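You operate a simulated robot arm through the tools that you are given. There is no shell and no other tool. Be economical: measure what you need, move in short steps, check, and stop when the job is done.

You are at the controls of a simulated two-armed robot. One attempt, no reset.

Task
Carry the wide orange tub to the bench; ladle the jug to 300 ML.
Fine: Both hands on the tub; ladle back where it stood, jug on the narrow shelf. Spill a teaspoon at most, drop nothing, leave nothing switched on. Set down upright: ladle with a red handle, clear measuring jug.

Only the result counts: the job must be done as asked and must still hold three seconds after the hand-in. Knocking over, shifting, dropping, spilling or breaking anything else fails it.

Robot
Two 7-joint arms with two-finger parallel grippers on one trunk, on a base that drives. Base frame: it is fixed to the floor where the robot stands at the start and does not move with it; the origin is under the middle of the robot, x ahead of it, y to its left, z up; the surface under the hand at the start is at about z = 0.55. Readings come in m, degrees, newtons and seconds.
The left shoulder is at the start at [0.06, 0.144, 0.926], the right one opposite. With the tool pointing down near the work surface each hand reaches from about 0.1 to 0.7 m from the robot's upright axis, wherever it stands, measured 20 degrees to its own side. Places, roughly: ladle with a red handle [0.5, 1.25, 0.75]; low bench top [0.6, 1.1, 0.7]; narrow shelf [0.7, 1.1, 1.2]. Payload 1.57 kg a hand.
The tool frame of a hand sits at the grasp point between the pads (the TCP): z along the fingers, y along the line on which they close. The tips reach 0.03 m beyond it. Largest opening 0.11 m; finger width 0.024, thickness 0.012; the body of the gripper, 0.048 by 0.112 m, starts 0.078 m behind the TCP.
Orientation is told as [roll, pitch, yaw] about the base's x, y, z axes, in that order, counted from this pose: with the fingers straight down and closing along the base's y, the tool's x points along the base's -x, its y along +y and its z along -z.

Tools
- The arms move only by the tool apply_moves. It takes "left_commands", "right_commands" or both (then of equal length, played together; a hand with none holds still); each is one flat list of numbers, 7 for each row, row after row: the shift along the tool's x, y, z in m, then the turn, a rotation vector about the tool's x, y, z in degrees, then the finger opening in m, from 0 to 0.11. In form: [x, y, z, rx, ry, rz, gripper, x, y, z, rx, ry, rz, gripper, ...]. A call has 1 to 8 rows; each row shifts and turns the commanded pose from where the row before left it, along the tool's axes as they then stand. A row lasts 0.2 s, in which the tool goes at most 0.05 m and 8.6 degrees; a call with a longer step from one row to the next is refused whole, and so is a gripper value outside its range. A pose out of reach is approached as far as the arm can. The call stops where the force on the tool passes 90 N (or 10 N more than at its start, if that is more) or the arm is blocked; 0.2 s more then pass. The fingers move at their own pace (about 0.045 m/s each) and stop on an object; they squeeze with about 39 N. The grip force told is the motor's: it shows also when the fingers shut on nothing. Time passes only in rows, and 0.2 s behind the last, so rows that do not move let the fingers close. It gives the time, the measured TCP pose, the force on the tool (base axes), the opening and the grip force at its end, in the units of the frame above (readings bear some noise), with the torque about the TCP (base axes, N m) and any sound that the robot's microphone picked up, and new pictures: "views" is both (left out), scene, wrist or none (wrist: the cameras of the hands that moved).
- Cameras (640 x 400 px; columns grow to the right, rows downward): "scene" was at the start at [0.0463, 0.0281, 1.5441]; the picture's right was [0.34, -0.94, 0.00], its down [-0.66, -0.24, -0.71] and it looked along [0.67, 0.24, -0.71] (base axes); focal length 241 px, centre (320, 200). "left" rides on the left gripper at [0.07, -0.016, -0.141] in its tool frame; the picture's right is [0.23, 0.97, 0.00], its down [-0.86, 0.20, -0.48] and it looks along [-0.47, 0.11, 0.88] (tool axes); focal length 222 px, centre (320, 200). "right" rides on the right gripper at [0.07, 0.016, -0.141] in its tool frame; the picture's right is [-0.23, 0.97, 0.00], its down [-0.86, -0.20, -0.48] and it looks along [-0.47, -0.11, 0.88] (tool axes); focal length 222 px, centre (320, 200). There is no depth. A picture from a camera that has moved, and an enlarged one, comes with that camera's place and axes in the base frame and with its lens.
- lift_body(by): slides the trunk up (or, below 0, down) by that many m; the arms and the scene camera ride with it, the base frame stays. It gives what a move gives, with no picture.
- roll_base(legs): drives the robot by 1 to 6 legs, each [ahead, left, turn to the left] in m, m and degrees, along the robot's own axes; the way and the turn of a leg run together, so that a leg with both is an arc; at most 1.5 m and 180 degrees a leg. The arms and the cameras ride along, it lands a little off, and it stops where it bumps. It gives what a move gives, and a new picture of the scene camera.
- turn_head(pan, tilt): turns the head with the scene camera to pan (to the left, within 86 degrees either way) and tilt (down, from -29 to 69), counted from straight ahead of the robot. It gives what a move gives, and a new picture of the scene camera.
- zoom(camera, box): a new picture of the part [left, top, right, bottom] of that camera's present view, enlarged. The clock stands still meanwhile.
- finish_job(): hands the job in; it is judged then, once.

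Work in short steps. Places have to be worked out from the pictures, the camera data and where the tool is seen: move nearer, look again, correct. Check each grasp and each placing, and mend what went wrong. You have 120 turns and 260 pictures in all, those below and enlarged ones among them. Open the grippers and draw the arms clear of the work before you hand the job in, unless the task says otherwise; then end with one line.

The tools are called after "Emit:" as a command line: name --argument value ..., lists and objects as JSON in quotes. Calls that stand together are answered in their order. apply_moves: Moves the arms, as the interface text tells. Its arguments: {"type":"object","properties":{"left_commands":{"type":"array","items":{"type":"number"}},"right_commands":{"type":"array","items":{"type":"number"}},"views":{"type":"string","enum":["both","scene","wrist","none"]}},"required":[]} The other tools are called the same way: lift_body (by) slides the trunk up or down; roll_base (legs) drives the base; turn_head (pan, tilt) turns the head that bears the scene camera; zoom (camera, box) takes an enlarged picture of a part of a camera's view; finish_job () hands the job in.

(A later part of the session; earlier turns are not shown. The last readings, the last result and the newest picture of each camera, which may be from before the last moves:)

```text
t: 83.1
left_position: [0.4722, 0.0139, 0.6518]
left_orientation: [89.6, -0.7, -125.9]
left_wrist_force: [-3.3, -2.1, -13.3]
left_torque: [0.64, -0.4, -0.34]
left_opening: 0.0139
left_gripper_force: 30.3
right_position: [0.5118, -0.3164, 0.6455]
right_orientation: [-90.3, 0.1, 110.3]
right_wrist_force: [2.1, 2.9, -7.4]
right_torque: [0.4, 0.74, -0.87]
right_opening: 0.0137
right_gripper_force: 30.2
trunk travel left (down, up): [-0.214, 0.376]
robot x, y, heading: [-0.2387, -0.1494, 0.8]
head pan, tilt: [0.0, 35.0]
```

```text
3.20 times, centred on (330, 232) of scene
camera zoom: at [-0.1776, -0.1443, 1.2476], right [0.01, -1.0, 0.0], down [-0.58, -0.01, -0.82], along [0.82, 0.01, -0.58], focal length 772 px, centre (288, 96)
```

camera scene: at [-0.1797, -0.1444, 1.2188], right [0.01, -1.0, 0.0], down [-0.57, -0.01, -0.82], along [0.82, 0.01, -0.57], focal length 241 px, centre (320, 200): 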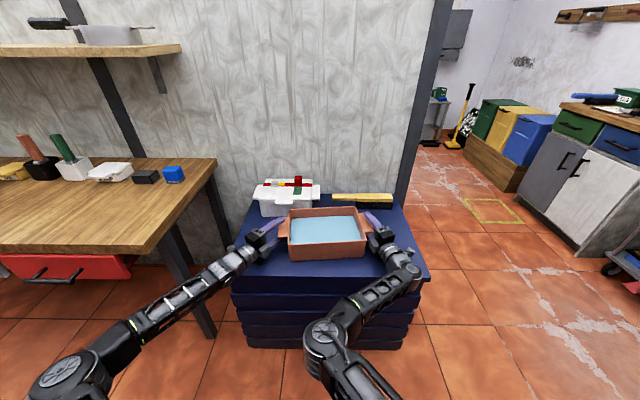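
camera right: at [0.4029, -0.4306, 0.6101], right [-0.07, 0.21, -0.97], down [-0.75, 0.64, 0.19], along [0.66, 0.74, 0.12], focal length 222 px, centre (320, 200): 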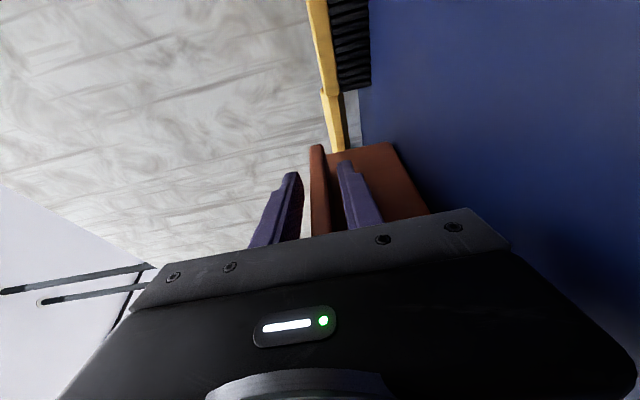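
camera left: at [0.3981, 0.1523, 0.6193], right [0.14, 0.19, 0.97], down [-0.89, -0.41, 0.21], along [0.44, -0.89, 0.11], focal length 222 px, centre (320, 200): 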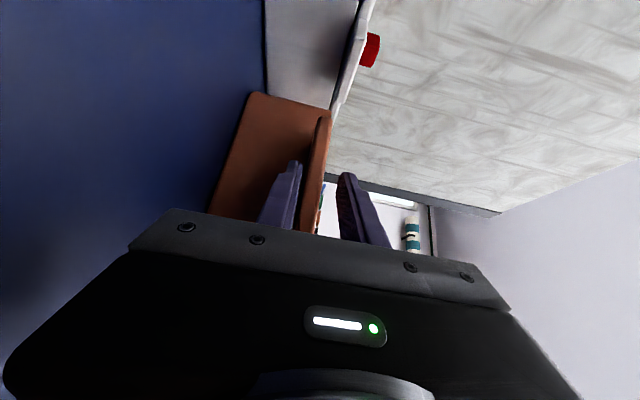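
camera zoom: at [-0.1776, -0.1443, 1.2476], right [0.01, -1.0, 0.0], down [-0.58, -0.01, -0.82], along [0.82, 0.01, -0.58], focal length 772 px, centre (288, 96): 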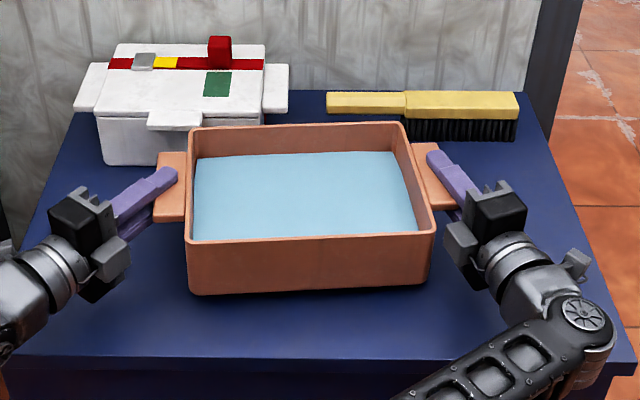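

Tub is off the surface, level, both grips holding (~21 N total). Lift higher, then back off gently.

Emit:
lift_body --by 0.12

Emit:
lift_body --by 0.12

Emit:
roll_base --legs '[[-0.08, 0, 0], [-0.15, 0, 0], [-0.12, 0, 0]]'

Emit:
zoom --camera "scene" --box '[210, 170, 450, 320]'

```text
t: 84.6
left_position: [0.4727, 0.0135, 0.7707]
left_orientation: [89.7, -0.6, -125.9]
left_wrist_force: [-1.2, -2.3, -11.8]
left_torque: [0.43, -0.63, -0.06]
left_opening: 0.0136
left_gripper_force: 30.1
right_position: [0.5133, -0.3169, 0.7657]
right_orientation: [-90.4, 0.2, 110.3]
right_wrist_force: [1.3, 1.9, -8.1]
right_torque: [0.35, 0.9, -0.48]
right_opening: 0.0136
right_gripper_force: 30.1
trunk travel left (down, up): [-0.334, 0.256]
robot x, y, heading: [-0.2382, -0.144, 1.1]
head pan, tilt: [0.0, 35.0]
```

```text
t: 86.1
left_position: [0.4728, 0.013, 0.8919]
left_orientation: [89.6, -0.6, -125.9]
left_wrist_force: [-0.1, -0.5, -12.0]
left_torque: [0.38, -0.68, 0.05]
left_opening: 0.014
left_gripper_force: 30.7
right_position: [0.5125, -0.3166, 0.8853]
right_orientation: [-90.5, 0.2, 110.4]
right_wrist_force: [0.3, 1.0, -8.2]
right_torque: [0.4, 0.93, 0.07]
right_opening: 0.0136
right_gripper_force: 30.0
trunk travel left (down, up): [-0.454, 0.136]
robot x, y, heading: [-0.2339, -0.1442, 0.8]
head pan, tilt: [0.0, 35.0]
```

```text
t: 89.0
left_position: [0.1179, 0.0077, 0.8935]
left_orientation: [89.6, -0.5, -126.0]
left_wrist_force: [1.3, -1.3, -12.3]
left_torque: [0.44, -0.64, 0.15]
left_opening: 0.0139
left_gripper_force: 30.5
right_position: [0.1574, -0.3226, 0.888]
right_orientation: [-90.5, 0.2, 110.3]
right_wrist_force: [-2.8, 1.6, -6.8]
right_torque: [0.39, 0.98, 0.34]
right_opening: 0.0134
right_gripper_force: 30.6
trunk travel left (down, up): [-0.454, 0.136]
robot x, y, heading: [-0.592, -0.1506, 1.0]
head pan, tilt: [0.0, 35.0]
camera scene: at [-0.533, -0.1498, 1.4877], right [0.01, -1.0, 0.0], down [-0.57, -0.01, -0.82], along [0.82, 0.01, -0.57], focal length 241 px, centre (320, 200)
```

scene: 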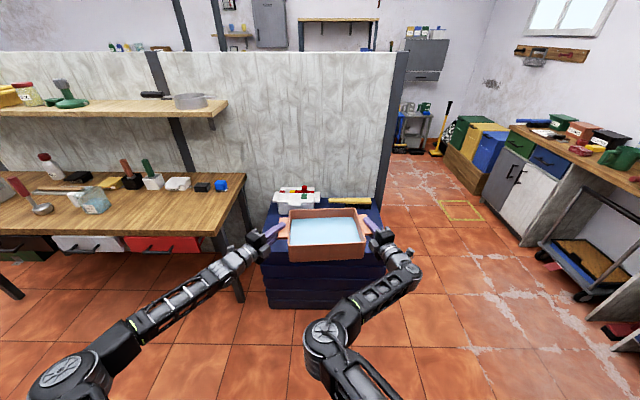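

```text
2.67 times, centred on (330, 245) of scene
camera zoom: at [-0.533, -0.1498, 1.4877], right [0.01, -1.0, 0.0], down [-0.57, -0.01, -0.82], along [0.82, 0.01, -0.57], focal length 643 px, centre (293, 80)
```

zoom: 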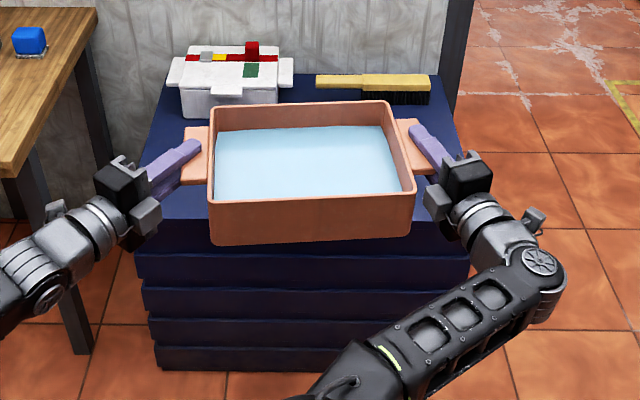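

Level and steady. Now slide left ~0.76 m to face the free right part of the bench.

Emit:
roll_base --legs '[[0, 0.1, 0], [0, 0.28, -0.5], [0, 0.28, -0.5], [0, 0.1, 0]]'

Emit:
zoom --camera "scene" --box '[160, 120, 480, 320]'

```text
t: 94.0
left_position: [0.1107, 0.7679, 0.8914]
left_orientation: [89.6, -0.7, -126.3]
left_wrist_force: [-0.9, -1.2, -11.4]
left_torque: [0.4, -0.7, -0.29]
left_opening: 0.0141
left_gripper_force: 30.7
right_position: [0.1492, 0.4376, 0.8871]
right_orientation: [-90.4, 0.2, 109.9]
right_wrist_force: [0.4, 2.1, -6.7]
right_torque: [0.36, 0.95, -0.09]
right_opening: 0.0138
right_gripper_force: 30.5
trunk travel left (down, up): [-0.454, 0.136]
robot x, y, heading: [-0.5995, 0.6151, 0.2]
head pan, tilt: [0.0, 35.0]
camera scene: at [-0.5401, 0.6162, 1.4876], right [0.01, -1.0, 0.0], down [-0.58, 0.0, -0.82], along [0.82, 0.01, -0.58], focal length 241 px, centre (320, 200)
```

scene: 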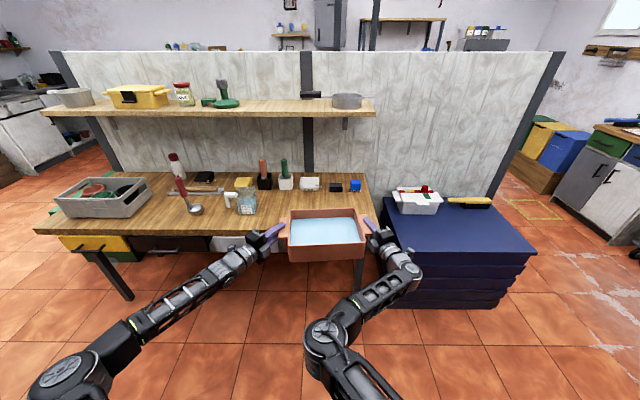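

```text
2.00 times, centred on (320, 220) of scene
camera zoom: at [-0.5401, 0.6162, 1.4876], right [0.01, -1.0, 0.0], down [-0.58, 0.0, -0.82], along [0.82, 0.01, -0.58], focal length 483 px, centre (320, 160)
```

zoom: 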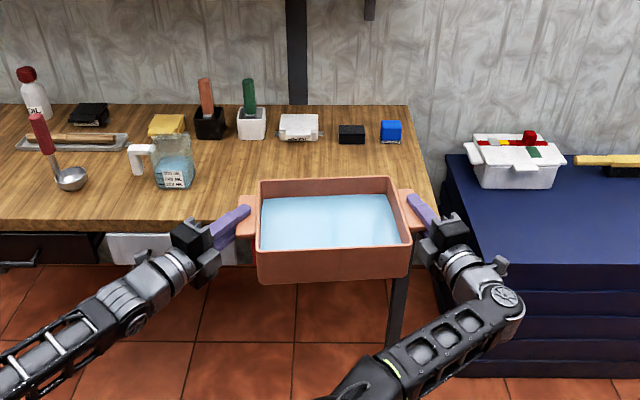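

Everything is clear; from several views the bench top works out to z≈0.743 and front edge x≈0.275. Tub bottom is at ≈0.81, so I drive forward 0.30 m over the free spot.

Emit:
roll_base --legs '[[0.07, 0, 0], [0.15, 0, 0], [0.08, 0, 0]]'

Emit:
zoom --camera "scene" --box '[160, 120, 480, 320]'

```text
t: 96.7
left_position: [0.4144, 0.7703, 0.8907]
left_orientation: [89.6, -0.7, -126.3]
left_wrist_force: [-0.4, -1.6, -12.3]
left_torque: [0.33, -0.75, -0.06]
left_opening: 0.0138
left_gripper_force: 30.0
right_position: [0.4523, 0.4407, 0.8847]
right_orientation: [-90.4, 0.1, 109.8]
right_wrist_force: [1.2, 1.8, -8.3]
right_torque: [0.4, 0.92, -0.13]
right_opening: 0.0138
right_gripper_force: 29.9
trunk travel left (down, up): [-0.454, 0.136]
robot x, y, heading: [-0.2939, 0.6196, 0.6]
head pan, tilt: [0.0, 35.0]
camera scene: at [-0.236, 0.617, 1.4875], right [0.01, -1.0, 0.0], down [-0.58, 0.0, -0.82], along [0.82, 0.01, -0.58], focal length 241 px, centre (320, 200)
```

scene: 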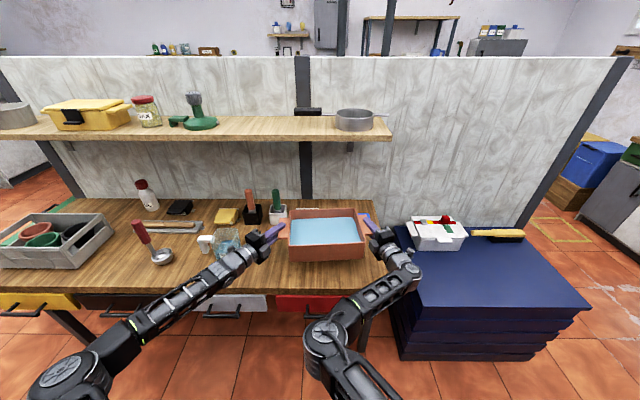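

```text
2.00 times, centred on (320, 220) of scene
camera zoom: at [-0.236, 0.617, 1.4875], right [0.01, -1.0, 0.0], down [-0.58, 0.0, -0.82], along [0.82, 0.01, -0.58], focal length 483 px, centre (320, 160)
```

zoom: 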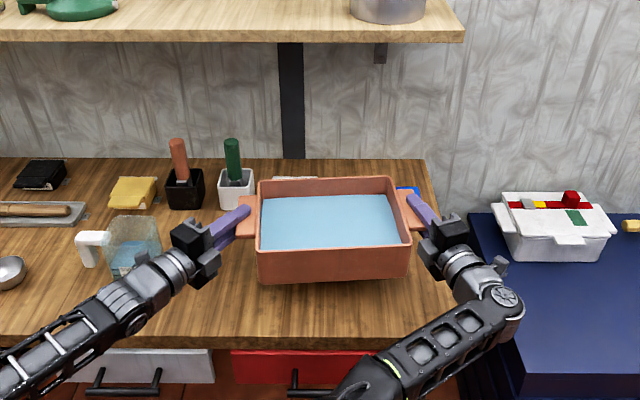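

Positioned over the bench. Lower the trunk in steps, watching the wrist loads for contact.

Emit:
lift_body --by -0.05

Emit:
lift_body --by -0.01

Emit:
zoom --camera "scene" --box '[160, 120, 480, 320]'

```text
t: 97.6
left_position: [0.4139, 0.7702, 0.8414]
left_orientation: [89.5, -0.5, -126.3]
left_wrist_force: [-1.6, -1.0, -12.5]
left_torque: [0.4, -0.83, -0.46]
left_opening: 0.0137
left_gripper_force: 30.4
right_position: [0.4503, 0.44, 0.8364]
right_orientation: [-90.4, 0.2, 109.8]
right_wrist_force: [0.8, 0.5, -7.5]
right_torque: [0.33, 1.09, 0.05]
right_opening: 0.0138
right_gripper_force: 30.1
trunk travel left (down, up): [-0.404, 0.186]
robot x, y, heading: [-0.2969, 0.6167, 0.4]
head pan, tilt: [0.0, 35.0]
```

```text
t: 98.2
left_position: [0.4135, 0.771, 0.8324]
left_orientation: [89.4, -0.4, -126.3]
left_wrist_force: [-0.1, -0.9, -11.4]
left_torque: [0.34, -0.78, -0.27]
left_opening: 0.0137
left_gripper_force: 30.1
right_position: [0.4506, 0.4406, 0.8263]
right_orientation: [-90.4, 0.1, 109.9]
right_wrist_force: [1.0, 1.0, -7.6]
right_torque: [0.39, 1.02, -0.05]
right_opening: 0.0134
right_gripper_force: 29.6
trunk travel left (down, up): [-0.394, 0.196]
robot x, y, heading: [-0.298, 0.617, 0.5]
head pan, tilt: [0.0, 35.0]
```

```text
2.00 times, centred on (320, 220) of scene
camera zoom: at [-0.2379, 0.6169, 1.4276], right [0.01, -1.0, 0.0], down [-0.57, 0.0, -0.82], along [0.82, 0.01, -0.57], focal length 483 px, centre (320, 160)
```

zoom: 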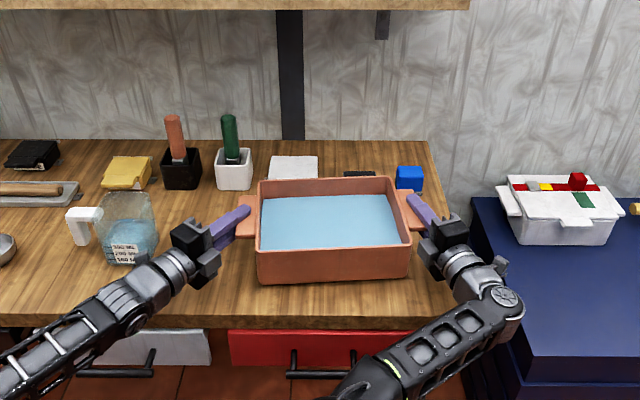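

Not yet touching. Continue in 5 mm steps.

Emit:
lift_body --by -0.006

Emit:
lift_body --by -0.006

Emit:
lift_body --by -0.005

```text
t: 98.8
left_position: [0.4142, 0.7703, 0.8263]
left_orientation: [89.5, -0.4, -126.3]
left_wrist_force: [-1.0, -1.3, -12.3]
left_torque: [0.38, -0.75, -0.12]
left_opening: 0.0138
left_gripper_force: 30.5
right_position: [0.4509, 0.44, 0.8202]
right_orientation: [-90.4, 0.2, 109.9]
right_wrist_force: [1.0, 1.7, -6.7]
right_torque: [0.38, 1.05, -0.1]
right_opening: 0.0135
right_gripper_force: 30.5
trunk travel left (down, up): [-0.388, 0.202]
robot x, y, heading: [-0.2955, 0.6169, 0.5]
head pan, tilt: [0.0, 35.0]
```

```text
t: 99.3
left_position: [0.413, 0.7718, 0.8215]
left_orientation: [89.6, -0.5, -126.4]
left_wrist_force: [3.2, -2.2, -8.0]
left_torque: [-0.01, -0.98, 0.72]
left_opening: 0.0138
left_gripper_force: 30.5
right_position: [0.4503, 0.4403, 0.8183]
right_orientation: [-90.8, 0.3, 110.0]
right_wrist_force: [6.2, -1.0, 9.4]
right_torque: [-0.22, 2.54, -0.06]
right_opening: 0.0138
right_gripper_force: 30.3
trunk travel left (down, up): [-0.382, 0.208]
robot x, y, heading: [-0.2976, 0.6151, 0.4]
head pan, tilt: [0.0, 35.0]
```

```text
t: 99.8
left_position: [0.4125, 0.7714, 0.8179]
left_orientation: [89.8, -0.4, -126.2]
left_wrist_force: [6.1, 1.0, -2.0]
left_torque: [0.02, -1.23, 0.66]
left_opening: 0.0133
left_gripper_force: 30.1
right_position: [0.451, 0.4412, 0.8179]
right_orientation: [-91.2, 0.5, 110.0]
right_wrist_force: [16.1, -2.4, 37.7]
right_torque: [-0.31, 2.92, 0.31]
right_opening: 0.0153
right_gripper_force: 30.9
trunk travel left (down, up): [-0.377, 0.213]
robot x, y, heading: [-0.2981, 0.6116, 0.7]
head pan, tilt: [0.0, 35.0]
```

The right side rests firmly and the left almost. I lower the left 3 mm and relieve the right, then look.

Emit:
apply_moves --left_commands '[0, -0.003, 0, 0, 0, 0, 0, 0, 0, 0, 0, 0, 0, 0]' --right_commands '[0, -0.003, 0, 0, 0, 0, 0, 0, 0, 0, 0, 0, 0, 0]' --views "none"

Emit:
zoom --camera "scene" --box '[220, 170, 420, 295]'

```text
t: 100.5
left_position: [0.4114, 0.7722, 0.8175]
left_orientation: [90.1, -0.4, -126.4]
left_wrist_force: [5.5, 7.7, 15.4]
left_torque: [0.29, -0.46, -0.65]
left_opening: 0.0134
left_gripper_force: 29.6
right_position: [0.448, 0.44, 0.817]
right_orientation: [-91.1, 0.4, 109.9]
right_wrist_force: [21.1, -0.9, 34.0]
right_torque: [-0.44, 2.92, -0.58]
right_opening: 0.0146
right_gripper_force: 30.2
trunk travel left (down, up): [-0.377, 0.213]
robot x, y, heading: [-0.2997, 0.6172, 1.0]
head pan, tilt: [0.0, 35.0]
```

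```text
3.20 times, centred on (320, 232) of scene
camera zoom: at [-0.2418, 0.6184, 1.4112], right [0.01, -1.0, 0.0], down [-0.57, -0.01, -0.82], along [0.82, 0.01, -0.57], focal length 772 px, centre (320, 96)
```

zoom: 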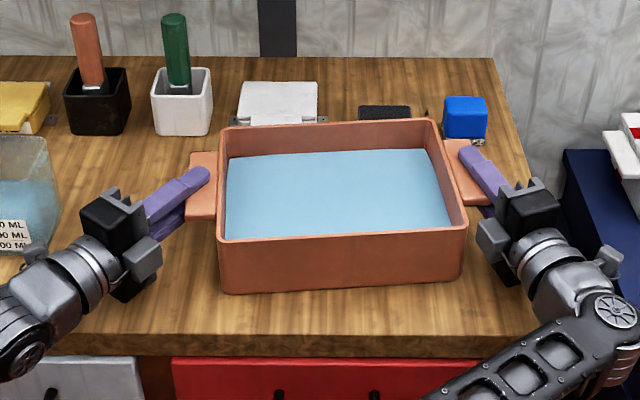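

Both ends rest. Ease the trunk up 3 mm to shed press force, then open both grippers.

Emit:
lift_body --by 0.003

Emit:
apply_moves --left_commands '[0, 0, 0, 0, 0, 0, 0.02, 0, 0, 0, 0, 0, 0, 0.03, 0, 0, 0, 0, 0, 0, 0.05, 0, 0, 0, 0, 0, 0, 0.06]' --right_commands '[0, 0, 0, 0, 0, 0, 0.02, 0, 0, 0, 0, 0, 0, 0.03, 0, 0, 0, 0, 0, 0, 0.05, 0, 0, 0, 0, 0, 0, 0.06]'

```text
t: 101.0
left_position: [0.4118, 0.773, 0.8187]
left_orientation: [89.7, -0.3, -126.4]
left_wrist_force: [3.5, 7.5, 12.8]
left_torque: [-0.05, -1.28, -0.39]
left_opening: 0.0134
left_gripper_force: 29.9
right_position: [0.4484, 0.4407, 0.8174]
right_orientation: [-90.8, 0.5, 109.9]
right_wrist_force: [17.7, 1.3, 26.5]
right_torque: [-0.37, 2.7, -0.6]
right_opening: 0.0142
right_gripper_force: 30.5
trunk travel left (down, up): [-0.38, 0.21]
robot x, y, heading: [-0.2983, 0.6151, 0.4]
head pan, tilt: [0.0, 35.0]
```

```text
t: 102.0
left_position: [0.4123, 0.7706, 0.8158]
left_orientation: [89.6, -0.5, -126.3]
left_wrist_force: [-0.9, -0.4, -0.6]
left_torque: [0.0, -0.01, -0.02]
left_opening: 0.0601
left_gripper_force: 0.1
right_position: [0.4502, 0.4398, 0.8159]
right_orientation: [-90.8, 0.3, 109.9]
right_wrist_force: [-0.1, 0.7, 0.7]
right_torque: [0.0, -0.02, -0.01]
right_opening: 0.0602
right_gripper_force: 0.0
trunk travel left (down, up): [-0.38, 0.21]
robot x, y, heading: [-0.2989, 0.6175, 0.6]
head pan, tilt: [0.0, 35.0]
camera scene: at [-0.2397, 0.617, 1.4137], right [0.01, -1.0, 0.0], down [-0.57, 0.0, -0.82], along [0.82, 0.01, -0.57], focal length 241 px, centre (320, 200)
camera right: at [0.3406, 0.3271, 0.7973], right [-0.07, 0.21, -0.97], down [-0.74, 0.64, 0.19], along [0.67, 0.74, 0.12], focal length 222 px, centre (320, 200)
camera left: at [0.3398, 0.9098, 0.802], right [0.14, 0.19, 0.97], down [-0.89, -0.41, 0.21], along [0.43, -0.9, 0.11], focal length 222 px, centre (320, 200)
```

scene: 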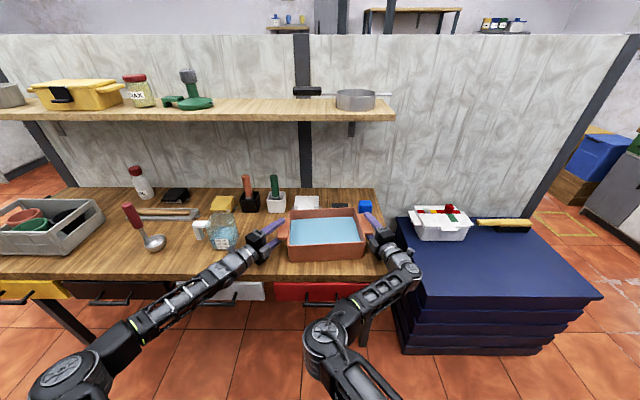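
right: 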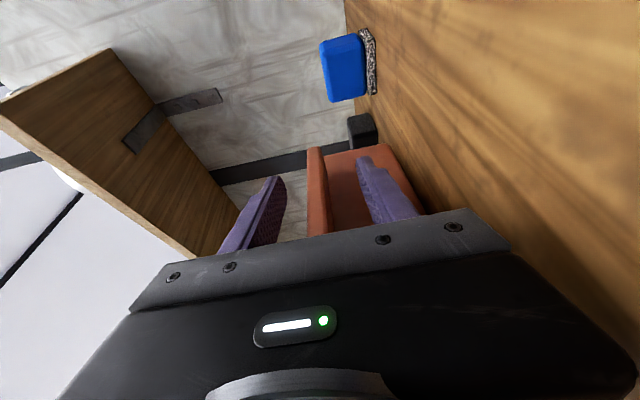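
left: 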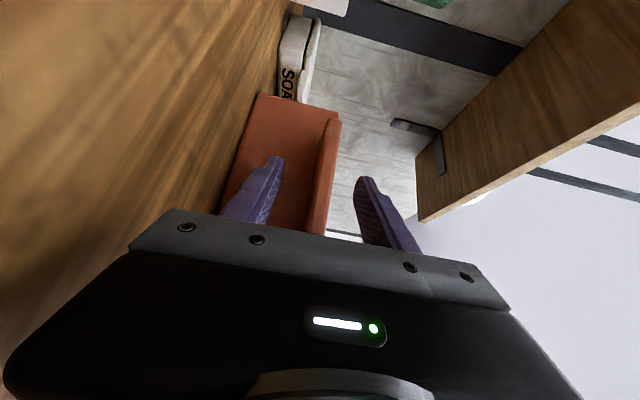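

Released cleanly. Back straight out 0.3 m.

Emit:
roll_base --legs '[[-0.08, 0, 0], [-0.2, 0, 0]]'

Emit:
zoom --camera "scene" --box '[60, 130, 400, 330]'

```text
t: 104.2
left_position: [0.1337, 0.7675, 0.817]
left_orientation: [89.7, -0.5, -126.4]
left_wrist_force: [-0.1, 0.9, 0.8]
left_torque: [-0.01, -0.01, 0.03]
left_opening: 0.0602
left_gripper_force: 0.1
right_position: [0.1685, 0.4365, 0.8155]
right_orientation: [-90.8, 0.3, 109.9]
right_wrist_force: [0.7, 0.0, 0.3]
right_torque: [0.02, 0.01, -0.01]
right_opening: 0.0599
right_gripper_force: 0.1
trunk travel left (down, up): [-0.38, 0.21]
robot x, y, heading: [-0.5769, 0.6149, 0.4]
head pan, tilt: [0.0, 35.0]
camera scene: at [-0.52, 0.6151, 1.4138], right [0.01, -1.0, 0.0], down [-0.57, 0.0, -0.82], along [0.82, 0.0, -0.57], focal length 241 px, centre (320, 200)
```

scene: 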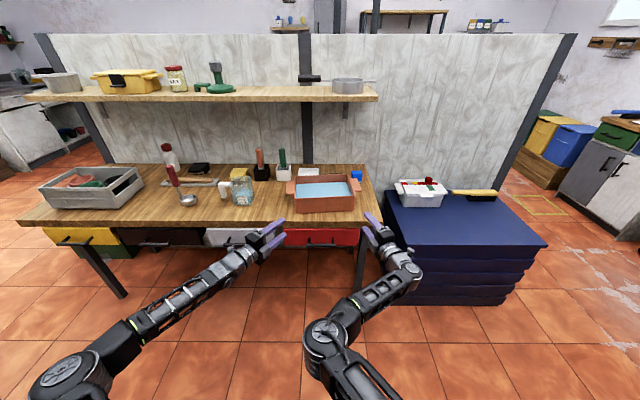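

```text
1.88 times, centred on (230, 230) of scene
camera zoom: at [-0.52, 0.6151, 1.4138], right [0.01, -1.0, 0.0], down [-0.57, 0.0, -0.82], along [0.82, 0.0, -0.57], focal length 454 px, centre (489, 144)
```

zoom: 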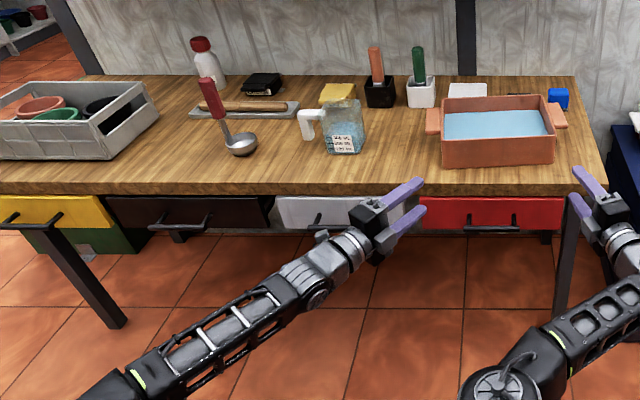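

Tub is safely on the bench. Now read the jug level: the right wrist camera happens to be at water height, so I'll bring it opposite the jug by rolling left.

Emit:
roll_base --legs '[[0.06, 0.45, 0]]'

Emit:
zoom --camera "right" --box '[160, 0, 480, 240]'

```text
t: 106.9
left_position: [0.1853, 1.2159, 0.8158]
left_orientation: [89.6, -0.5, -125.9]
left_wrist_force: [-0.6, 0.8, 0.6]
left_torque: [-0.02, -0.02, -0.02]
left_opening: 0.06
left_gripper_force: 0.1
right_position: [0.2264, 0.8839, 0.8154]
right_orientation: [-90.7, 0.3, 110.3]
right_wrist_force: [-0.2, 0.3, -0.3]
right_torque: [0.04, -0.04, 0.0]
right_opening: 0.0599
right_gripper_force: 0.1
trunk travel left (down, up): [-0.38, 0.21]
robot x, y, heading: [-0.5208, 1.0573, 0.9]
head pan, tilt: [0.0, 35.0]
camera scene: at [-0.4645, 1.0573, 1.4137], right [0.01, -1.0, 0.0], down [-0.57, -0.01, -0.82], along [0.82, 0.01, -0.57], focal length 241 px, centre (320, 200)
```

scene: 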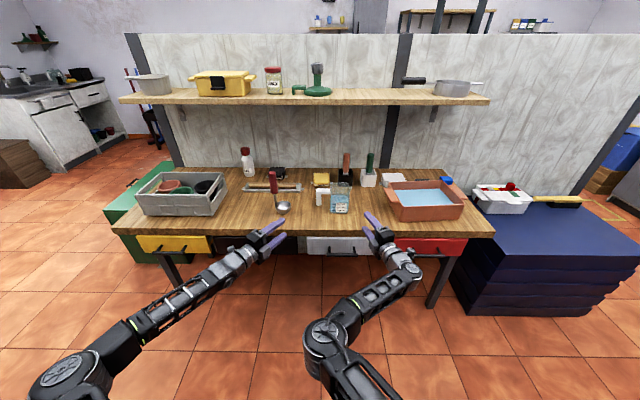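

```text
1.67 times, centred on (320, 120) of right
camera zoom: at [0.1177, 0.7708, 0.7976], right [-0.07, 0.21, -0.97], down [-0.75, 0.64, 0.19], along [0.66, 0.74, 0.12], focal length 370 px, centre (320, 333)
```

zoom: 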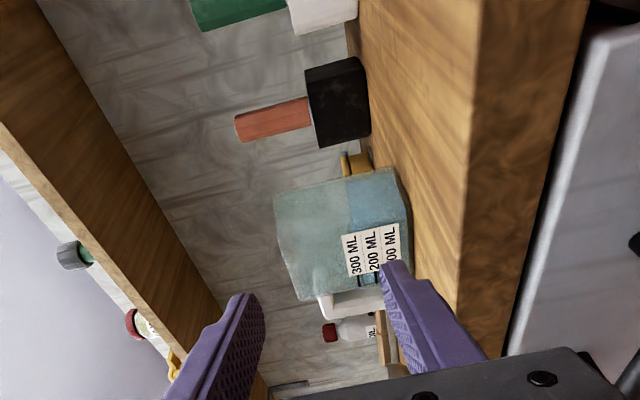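

The waterline lies near the 300 mark; enlarge further.

Emit:
zoom --camera "right" --box '[282, 95, 382, 185]'

```text
4.44 times, centred on (332, 140) of right
camera zoom: at [0.1177, 0.7708, 0.7976], right [-0.07, 0.21, -0.97], down [-0.75, 0.64, 0.19], along [0.66, 0.74, 0.12], focal length 987 px, centre (267, 467)
```

zoom: 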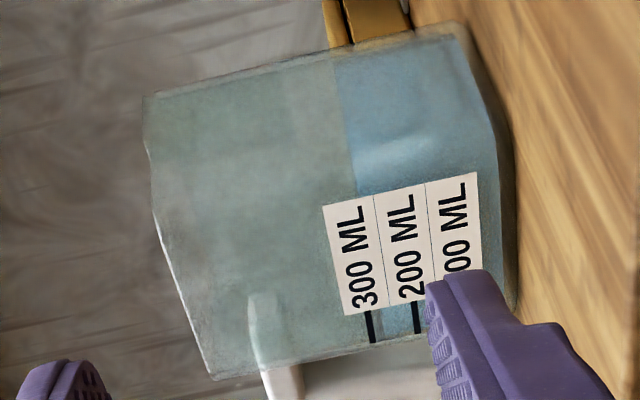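

It reads slightly under 300 (~285). For a precise reading I'll move the camera nearer and squarer to the jug's front face.

Emit:
roll_base --legs '[[0.04, 0.1, 0]]'

Emit:
zoom --camera "right" --box '[270, 20, 400, 180]'

```text
t: 108.1
left_position: [0.2262, 1.3154, 0.8154]
left_orientation: [89.5, -0.5, -125.9]
left_wrist_force: [0.3, -0.3, 0.0]
left_torque: [0.02, 0.01, 0.04]
left_opening: 0.0602
left_gripper_force: 0.0
right_position: [0.2645, 0.9854, 0.8146]
right_orientation: [-90.7, 0.3, 110.3]
right_wrist_force: [0.3, -1.1, -0.5]
right_torque: [0.02, 0.02, -0.01]
right_opening: 0.06
right_gripper_force: 0.1
trunk travel left (down, up): [-0.38, 0.21]
robot x, y, heading: [-0.4862, 1.1559, 0.6]
head pan, tilt: [0.0, 35.0]
camera scene: at [-0.4255, 1.1576, 1.4137], right [0.01, -1.0, 0.0], down [-0.57, -0.01, -0.82], along [0.82, 0.01, -0.57], focal length 241 px, centre (320, 200)
```

scene: 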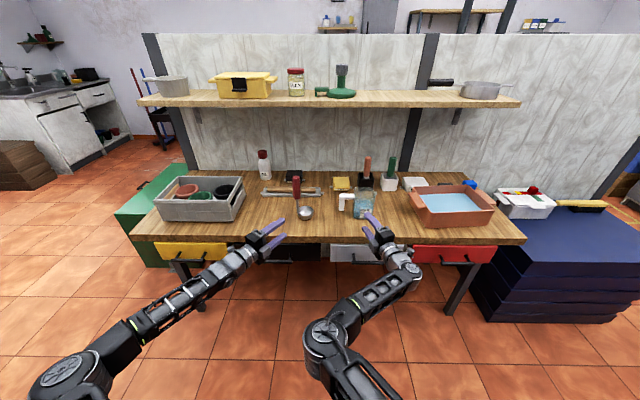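

```text
2.50 times, centred on (335, 100) of right
camera zoom: at [0.1569, 0.8716, 0.7976], right [-0.07, 0.21, -0.97], down [-0.75, 0.64, 0.19], along [0.66, 0.74, 0.12], focal length 555 px, centre (282, 450)
```

zoom: 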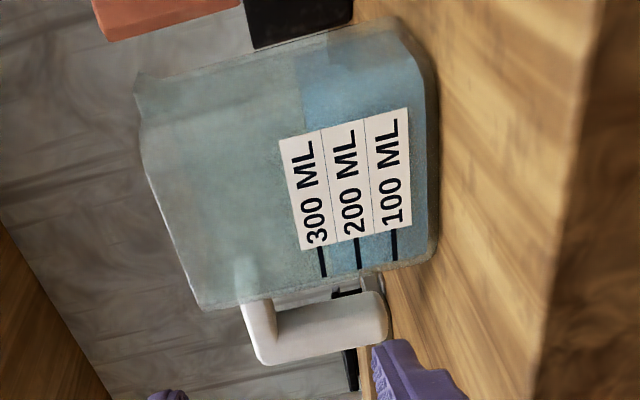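

Emit:
zoom --camera "right" --box '[310, 50, 390, 130]'

Emit:
zoom --camera "right" --box '[330, 90, 370, 135]'

```text
5.00 times, centred on (350, 90) of right
camera zoom: at [0.1569, 0.8716, 0.7976], right [-0.07, 0.21, -0.97], down [-0.75, 0.64, 0.19], along [0.66, 0.74, 0.12], focal length 1111 px, centre (170, 750)
```

zoom: 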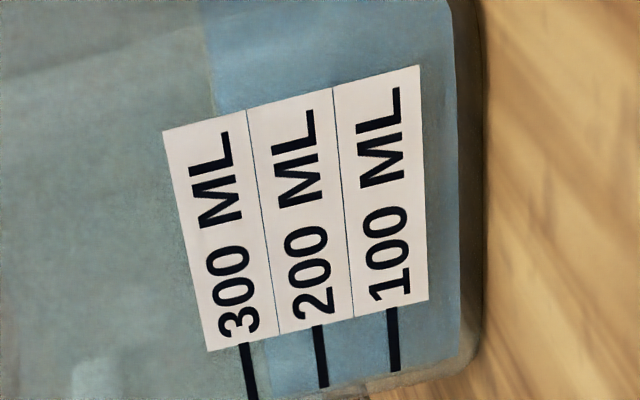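

```text
8.89 times, centred on (350, 112) of right
camera zoom: at [0.1569, 0.8716, 0.7976], right [-0.07, 0.21, -0.97], down [-0.75, 0.64, 0.19], along [0.66, 0.74, 0.12], focal length 1974 px, centre (53, 978)
```

zoom: 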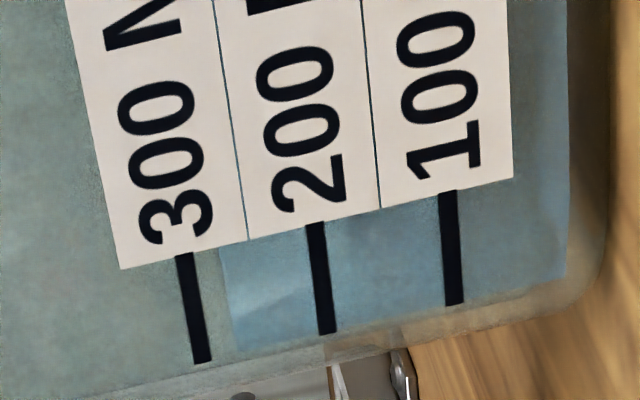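

The level reads ≈272 ml, so about 28 ml must be added – a partial ladle. Now I back off, raise the trunk and turn the right hand so it can hold the ladle's upright handle (fingers forward, closing sideways).

Emit:
roll_base --legs '[[-0.12, 0, 0]]'

Emit:
lift_body --by 0.3

Emit:
apply_moves --right_commands '[0, 0.04, 0, 0, 6.6, 0, 0.06, 0, 0.04, 0, 0, 6.6, 0, 0.06, 0, 0.04, 0, 0, 6.8, 0, 0.06, 0, 0.04, 0, 0, 0, 0, 0.06, 0, 0.04, 0, 0, 0, 0, 0.06]' --views "none"

Emit:
apply_moves --right_commands '[0, 0, 0, 0, 0, -8.5, 0.06, 0, 0, 0, 0, 0, -8.5, 0.06, 0, 0, 0, 0, 0, -8.5, 0.06, 0, 0, 0, 0, 0, -8.5, 0.06, 0, 0, 0, 0, 0, -8.5, 0.06, 0, 0, 0, 0, 0, -8.5, 0.06, 0, 0, 0, 0, 0, -8.5, 0.06, 0, 0, 0, 0, 0, -8.5, 0.06]' --views "scene"

```text
t: 109.3
left_position: [0.1011, 1.3138, 0.8166]
left_orientation: [89.6, -0.5, -125.8]
left_wrist_force: [-0.4, -0.2, -0.3]
left_torque: [0.0, -0.01, -0.01]
left_opening: 0.0602
left_gripper_force: 0.2
right_position: [0.1416, 0.9816, 0.8153]
right_orientation: [-90.7, 0.4, 110.3]
right_wrist_force: [-0.6, 1.4, 0.3]
right_torque: [0.01, 0.0, -0.03]
right_opening: 0.0601
right_gripper_force: 0.0
trunk travel left (down, up): [-0.38, 0.21]
robot x, y, heading: [-0.6053, 1.1555, 0.7]
head pan, tilt: [0.0, 35.0]
camera scene: at [-0.5498, 1.1553, 1.4138], right [0.01, -1.0, 0.0], down [-0.57, -0.01, -0.82], along [0.82, 0.01, -0.57], focal length 241 px, centre (320, 200)
```

scene: 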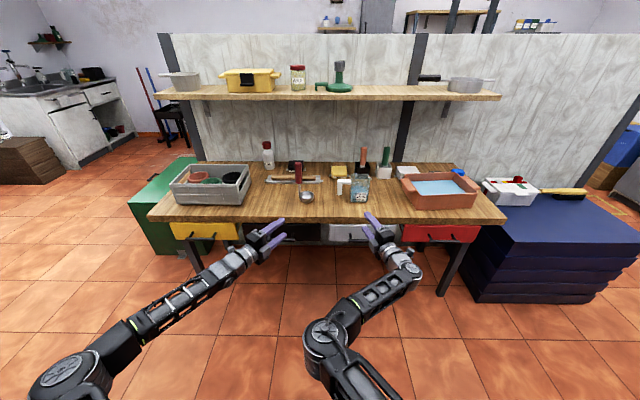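

```text
t: 111.6
left_position: [0.1012, 1.3131, 1.0266]
left_orientation: [89.6, -0.5, -125.9]
left_wrist_force: [-0.4, 0.3, -0.3]
left_torque: [0.0, -0.01, 0.0]
left_opening: 0.0599
left_gripper_force: 0.0
right_position: [0.1405, 0.9828, 1.0267]
right_orientation: [-90.7, 0.3, 110.4]
right_wrist_force: [-0.6, -0.1, 0.2]
right_torque: [-0.05, -0.01, 0.05]
right_opening: 0.06
right_gripper_force: 0.1
right hand out of reach, approached as far as the arm can: row 1
trunk travel left (down, up): [-0.59, 0.0]
robot x, y, heading: [-0.6074, 1.152, 0.8]
head pan, tilt: [0.0, 35.0]
```

```text
t: 112.8
left_position: [0.1018, 1.3136, 1.0263]
left_orientation: [89.6, -0.5, -125.9]
left_wrist_force: [-0.4, -0.1, 0.3]
left_torque: [-0.02, -0.03, 0.0]
left_opening: 0.0597
left_gripper_force: 0.1
right_position: [0.1452, 0.9844, 0.827]
right_orientation: [-90.8, 0.1, 90.4]
right_wrist_force: [-0.3, -0.1, -0.2]
right_torque: [-0.02, 0.01, 0.0]
right_opening: 0.0599
right_gripper_force: 0.0
trunk travel left (down, up): [-0.59, 0.0]
robot x, y, heading: [-0.6077, 1.156, 0.6]
head pan, tilt: [0.0, 35.0]
```

```text
t: 114.6
left_position: [0.1029, 1.3136, 1.027]
left_orientation: [89.6, -0.5, -125.9]
left_wrist_force: [-0.6, -0.7, 0.3]
left_torque: [0.03, 0.01, -0.01]
left_opening: 0.0598
left_gripper_force: 0.1
right_position: [0.1444, 0.9829, 0.8254]
right_orientation: [-92.1, 68.1, 88.2]
right_wrist_force: [0.0, 0.0, -0.4]
right_torque: [0.01, 0.0, -0.01]
right_opening: 0.0599
right_gripper_force: 0.0
trunk travel left (down, up): [-0.59, 0.0]
robot x, y, heading: [-0.6073, 1.1514, 0.9]
head pan, tilt: [0.0, 35.0]
camera scene: at [-0.5493, 1.1554, 1.6238], right [0.01, -1.0, 0.0], down [-0.57, -0.01, -0.82], along [0.82, 0.01, -0.57], focal length 241 px, centre (320, 200)
```

scene: 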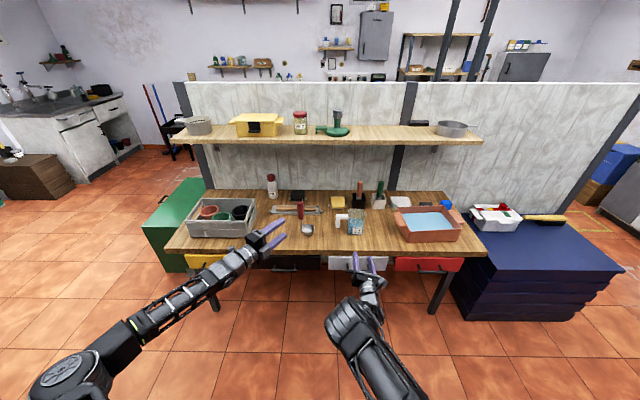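

Good. Finish the roll (22° left) and zoom on the ladle for its position.

Emit:
apply_moves --right_commands '[0, 0, 0, 0, 0, -7.3, 0.06, 0, 0, 0, 0, 0, -7.3, 0.06, 0, 0, 0, 0, 0, -7.3, 0.06]' --views "wrist"

Emit:
zoom --camera "scene" --box '[260, 170, 380, 250]'

```text
t: 115.4
left_position: [0.1021, 1.3127, 1.026]
left_orientation: [89.6, -0.6, -126.0]
left_wrist_force: [-1.4, 0.0, 0.4]
left_torque: [0.04, 0.03, -0.04]
left_opening: 0.0601
left_gripper_force: 0.0
right_position: [0.1437, 0.9847, 0.8257]
right_orientation: [178.2, 89.2, -1.5]
right_wrist_force: [0.7, 0.0, -0.1]
right_torque: [0.0, 0.01, -0.05]
right_opening: 0.06
right_gripper_force: 0.1
trunk travel left (down, up): [-0.59, 0.0]
robot x, y, heading: [-0.6065, 1.1515, 0.8]
head pan, tilt: [0.0, 35.0]
camera right: at [0.0013, 0.9669, 0.8936], right [0.01, -0.97, -0.23], down [-0.47, 0.2, -0.86], along [0.88, 0.11, -0.45], focal length 222 px, centre (320, 200)
```

right: 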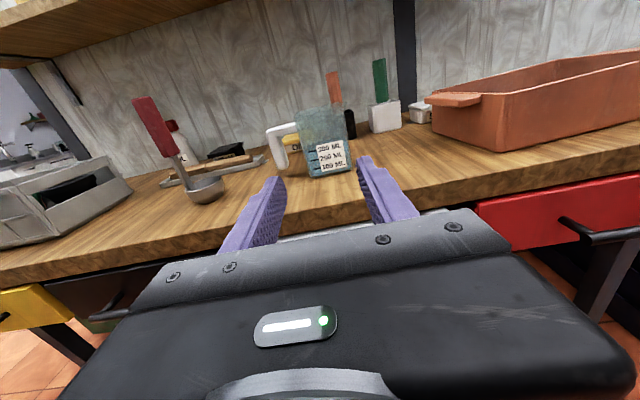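

```text
5.00 times, centred on (320, 210) of scene
camera zoom: at [-0.5493, 1.1555, 1.6238], right [0.01, -1.0, 0.0], down [-0.57, -0.01, -0.82], along [0.82, 0.01, -0.57], focal length 1206 px, centre (320, 150)
```

zoom: 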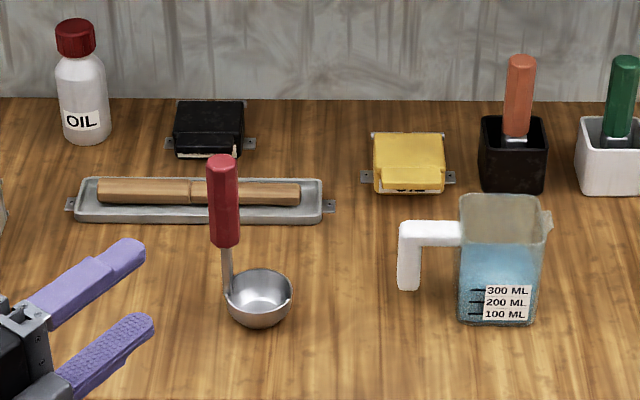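

Ladle: bowl centre ≈(0.386,1.233), vertical handle at ≈(0.397,1.262), red part z 0.84–0.95. I'll slide left to line the right hand up with it and raise to z≈0.865.

Emit:
roll_base --legs '[[0.03, 0.277, -0.7]]'

Emit:
apply_moves --right_commands '[0.02, 0, 0, 0, 0, 0, 0.07, 0.019, 0, 0, 0, 0, 0, 0.07]'

```text
t: 117.3
left_position: [0.1315, 1.583, 1.0253]
left_orientation: [89.6, -0.4, -126.4]
left_wrist_force: [0.3, 0.0, -0.3]
left_torque: [0.02, -0.05, 0.0]
left_opening: 0.0598
left_gripper_force: 0.0
right_position: [0.1689, 1.2529, 0.8263]
right_orientation: [-177.2, 89.2, 2.5]
right_wrist_force: [0.1, 0.8, 0.0]
right_torque: [-0.02, 0.0, -0.04]
right_opening: 0.0598
right_gripper_force: 0.1
trunk travel left (down, up): [-0.59, 0.0]
robot x, y, heading: [-0.5793, 1.4333, 0.3]
head pan, tilt: [0.0, 35.0]
camera scene: at [-0.5212, 1.4327, 1.6237], right [0.0, -1.0, 0.0], down [-0.57, 0.0, -0.82], along [0.82, 0.0, -0.57], focal length 241 px, centre (320, 200)
```

scene: 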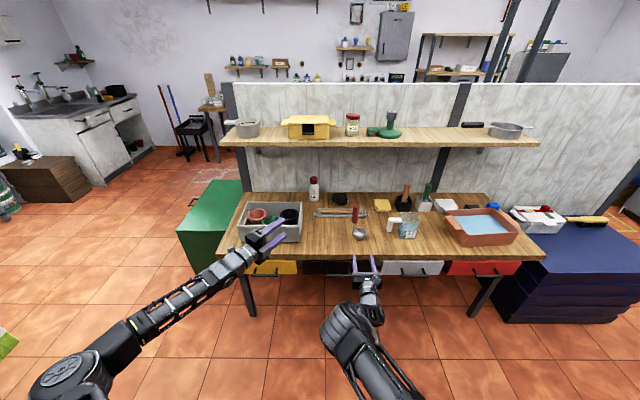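

```text
t: 118.0
left_position: [0.1303, 1.5831, 1.0266]
left_orientation: [89.6, -0.4, -126.5]
left_wrist_force: [-0.2, -0.2, -0.6]
left_torque: [0.0, 0.02, 0.0]
left_opening: 0.0599
left_gripper_force: 0.1
right_position: [0.1674, 1.2524, 0.8652]
right_orientation: [-171.9, 89.3, 7.7]
right_wrist_force: [-0.7, 0.3, -0.5]
right_torque: [0.04, -0.03, 0.0]
right_opening: 0.07
right_gripper_force: 0.1
trunk travel left (down, up): [-0.59, 0.0]
robot x, y, heading: [-0.5812, 1.4326, 0.3]
head pan, tilt: [0.0, 35.0]
camera scene: at [-0.5216, 1.4314, 1.6237], right [0.0, -1.0, 0.0], down [-0.57, 0.0, -0.82], along [0.82, 0.0, -0.57], focal length 241 px, centre (320, 200)
camera right: at [0.0261, 1.2372, 0.9323], right [0.0, -0.97, -0.23], down [-0.47, 0.2, -0.86], along [0.88, 0.11, -0.45], focal length 222 px, centre (320, 200)
```

scene: 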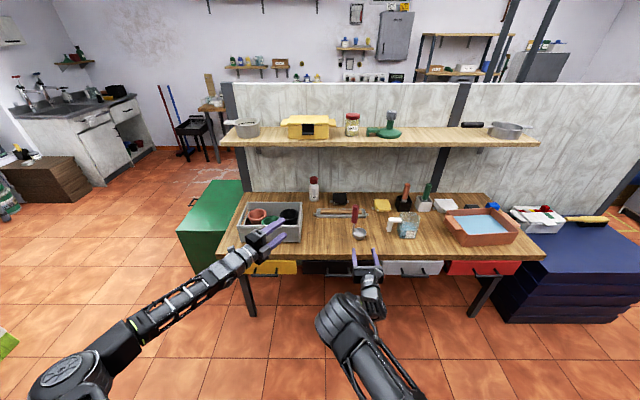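
right: 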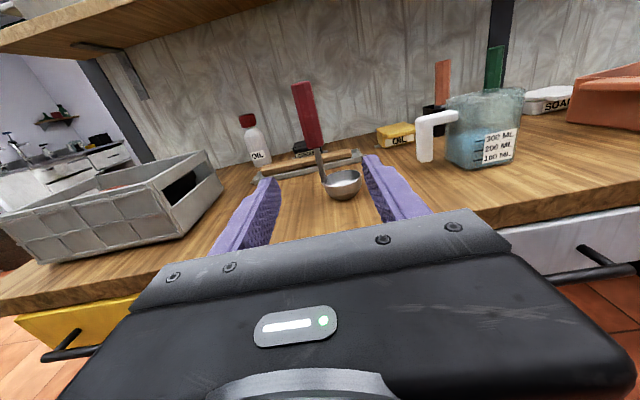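

Handle refined to y≈1.267. Shift the right hand 14 mm left, then drive in 0.17 m and recheck.

Emit:
apply_moves --right_commands '[0, -0.0145, 0, 0, 0, 0, 0.07]' --views "none"

Emit:
roll_base --legs '[[0.16, 0, 0]]'

Emit:
zoom --camera "right" --box '[160, 0, 480, 240]'

Emit:
zoom --camera "scene" --box '[240, 160, 440, 310]'

```text
t: 118.3
left_position: [0.1312, 1.5827, 1.0251]
left_orientation: [89.7, -0.5, -126.5]
left_wrist_force: [-1.3, 0.1, -0.5]
left_torque: [0.0, -0.02, 0.0]
left_opening: 0.0601
left_gripper_force: 0.1
right_position: [0.1683, 1.2676, 0.8659]
right_orientation: [-174.7, 89.2, 5.1]
right_wrist_force: [-0.5, -0.5, -0.5]
right_torque: [-0.01, 0.0, 0.01]
right_opening: 0.07
right_gripper_force: 0.1
trunk travel left (down, up): [-0.59, 0.0]
robot x, y, heading: [-0.5817, 1.4316, 0.3]
head pan, tilt: [0.0, 35.0]
```

```text
t: 119.8
left_position: [0.2945, 1.5835, 1.0246]
left_orientation: [89.7, -0.6, -126.6]
left_wrist_force: [0.3, -0.3, 0.3]
left_torque: [-0.03, 0.03, -0.03]
left_opening: 0.0601
left_gripper_force: 0.1
right_position: [0.3324, 1.2668, 0.8631]
right_orientation: [-173.7, 89.3, 5.9]
right_wrist_force: [-0.1, -0.2, -0.1]
right_torque: [0.01, -0.04, 0.02]
right_opening: 0.0698
right_gripper_force: 0.1
trunk travel left (down, up): [-0.59, 0.0]
robot x, y, heading: [-0.4173, 1.4333, -0.1]
head pan, tilt: [0.0, 35.0]
camera scene: at [-0.3567, 1.4323, 1.6237], right [0.0, -1.0, 0.0], down [-0.57, 0.0, -0.82], along [0.82, 0.0, -0.57], focal length 241 px, centre (320, 200)
```

scene: 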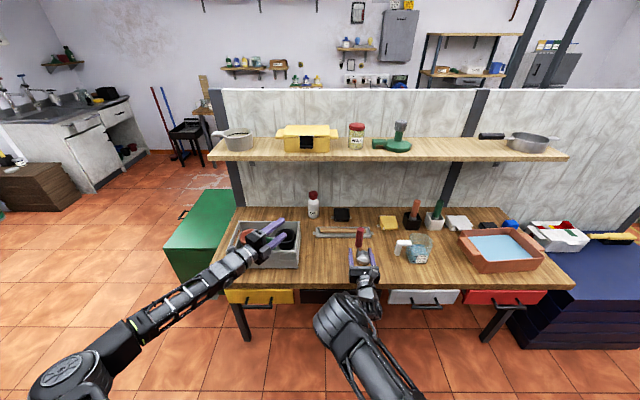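

```text
1.67 times, centred on (320, 120) of right
camera zoom: at [0.1899, 1.2523, 0.9313], right [0.0, -0.97, -0.23], down [-0.47, 0.2, -0.86], along [0.88, 0.1, -0.46], focal length 370 px, centre (320, 333)
```

zoom: 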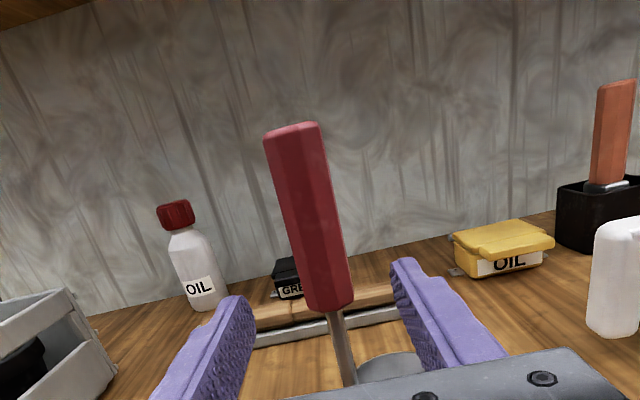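

```text
2.67 times, centred on (340, 235) of scene
camera zoom: at [-0.3567, 1.4323, 1.6237], right [0.0, -1.0, 0.0], down [-0.57, 0.0, -0.82], along [0.82, 0.0, -0.57], focal length 643 px, centre (267, 107)
```

zoom: 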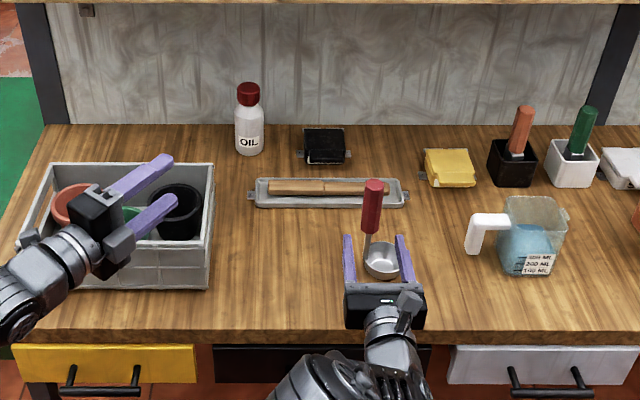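

Handle is centred between the fingers (y≈1.265). Drive in the last 6 cm.

Emit:
roll_base --legs '[[0.06, 0, 0]]'

Emit:
zoom --camera "right" --box '[160, 0, 480, 240]'

Emit:
zoom --camera "scene" --box '[300, 210, 420, 310]'

```text
t: 120.8
left_position: [0.354, 1.5837, 1.0254]
left_orientation: [89.5, -0.5, -126.5]
left_wrist_force: [0.6, 0.3, -1.3]
left_torque: [-0.02, -0.01, -0.02]
left_opening: 0.06
left_gripper_force: 0.0
right_position: [0.3919, 1.2684, 0.8629]
right_orientation: [-173.5, 89.2, 6.2]
right_wrist_force: [0.0, -0.7, -0.1]
right_torque: [0.02, -0.01, 0.01]
right_opening: 0.07
right_gripper_force: 0.0
trunk travel left (down, up): [-0.59, 0.0]
robot x, y, heading: [-0.3549, 1.4345, 0.3]
head pan, tilt: [0.0, 35.0]
camera scene: at [-0.297, 1.4326, 1.6236], right [0.0, -1.0, 0.0], down [-0.57, 0.0, -0.82], along [0.82, 0.0, -0.57], focal length 241 px, centre (320, 200)
```

scene: 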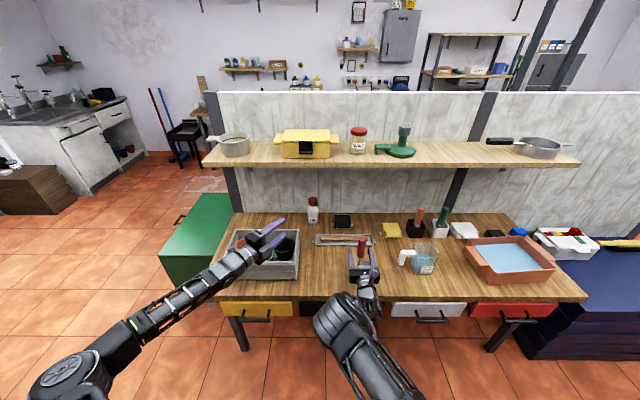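

```text
1.67 times, centred on (320, 120) of right
camera zoom: at [0.2495, 1.2527, 0.9311], right [0.0, -0.97, -0.23], down [-0.47, 0.2, -0.86], along [0.88, 0.11, -0.46], focal length 370 px, centre (320, 333)
```

zoom: 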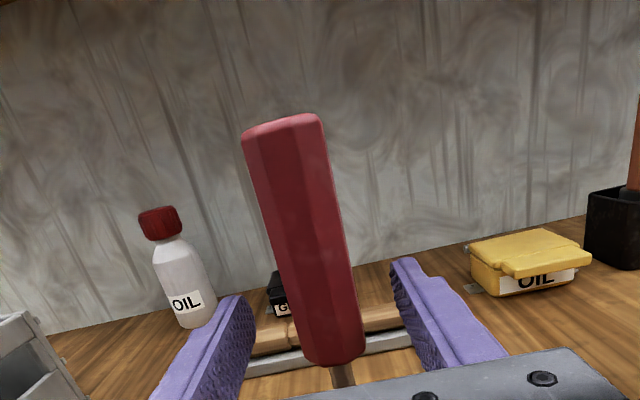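

```text
4.00 times, centred on (360, 260) of scene
camera zoom: at [-0.297, 1.4326, 1.6236], right [0.0, -1.0, 0.0], down [-0.57, 0.0, -0.82], along [0.82, 0.0, -0.57], focal length 965 px, centre (160, -40)
```

zoom: 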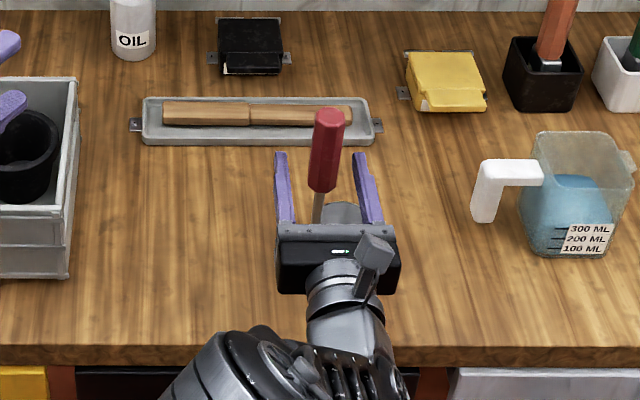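

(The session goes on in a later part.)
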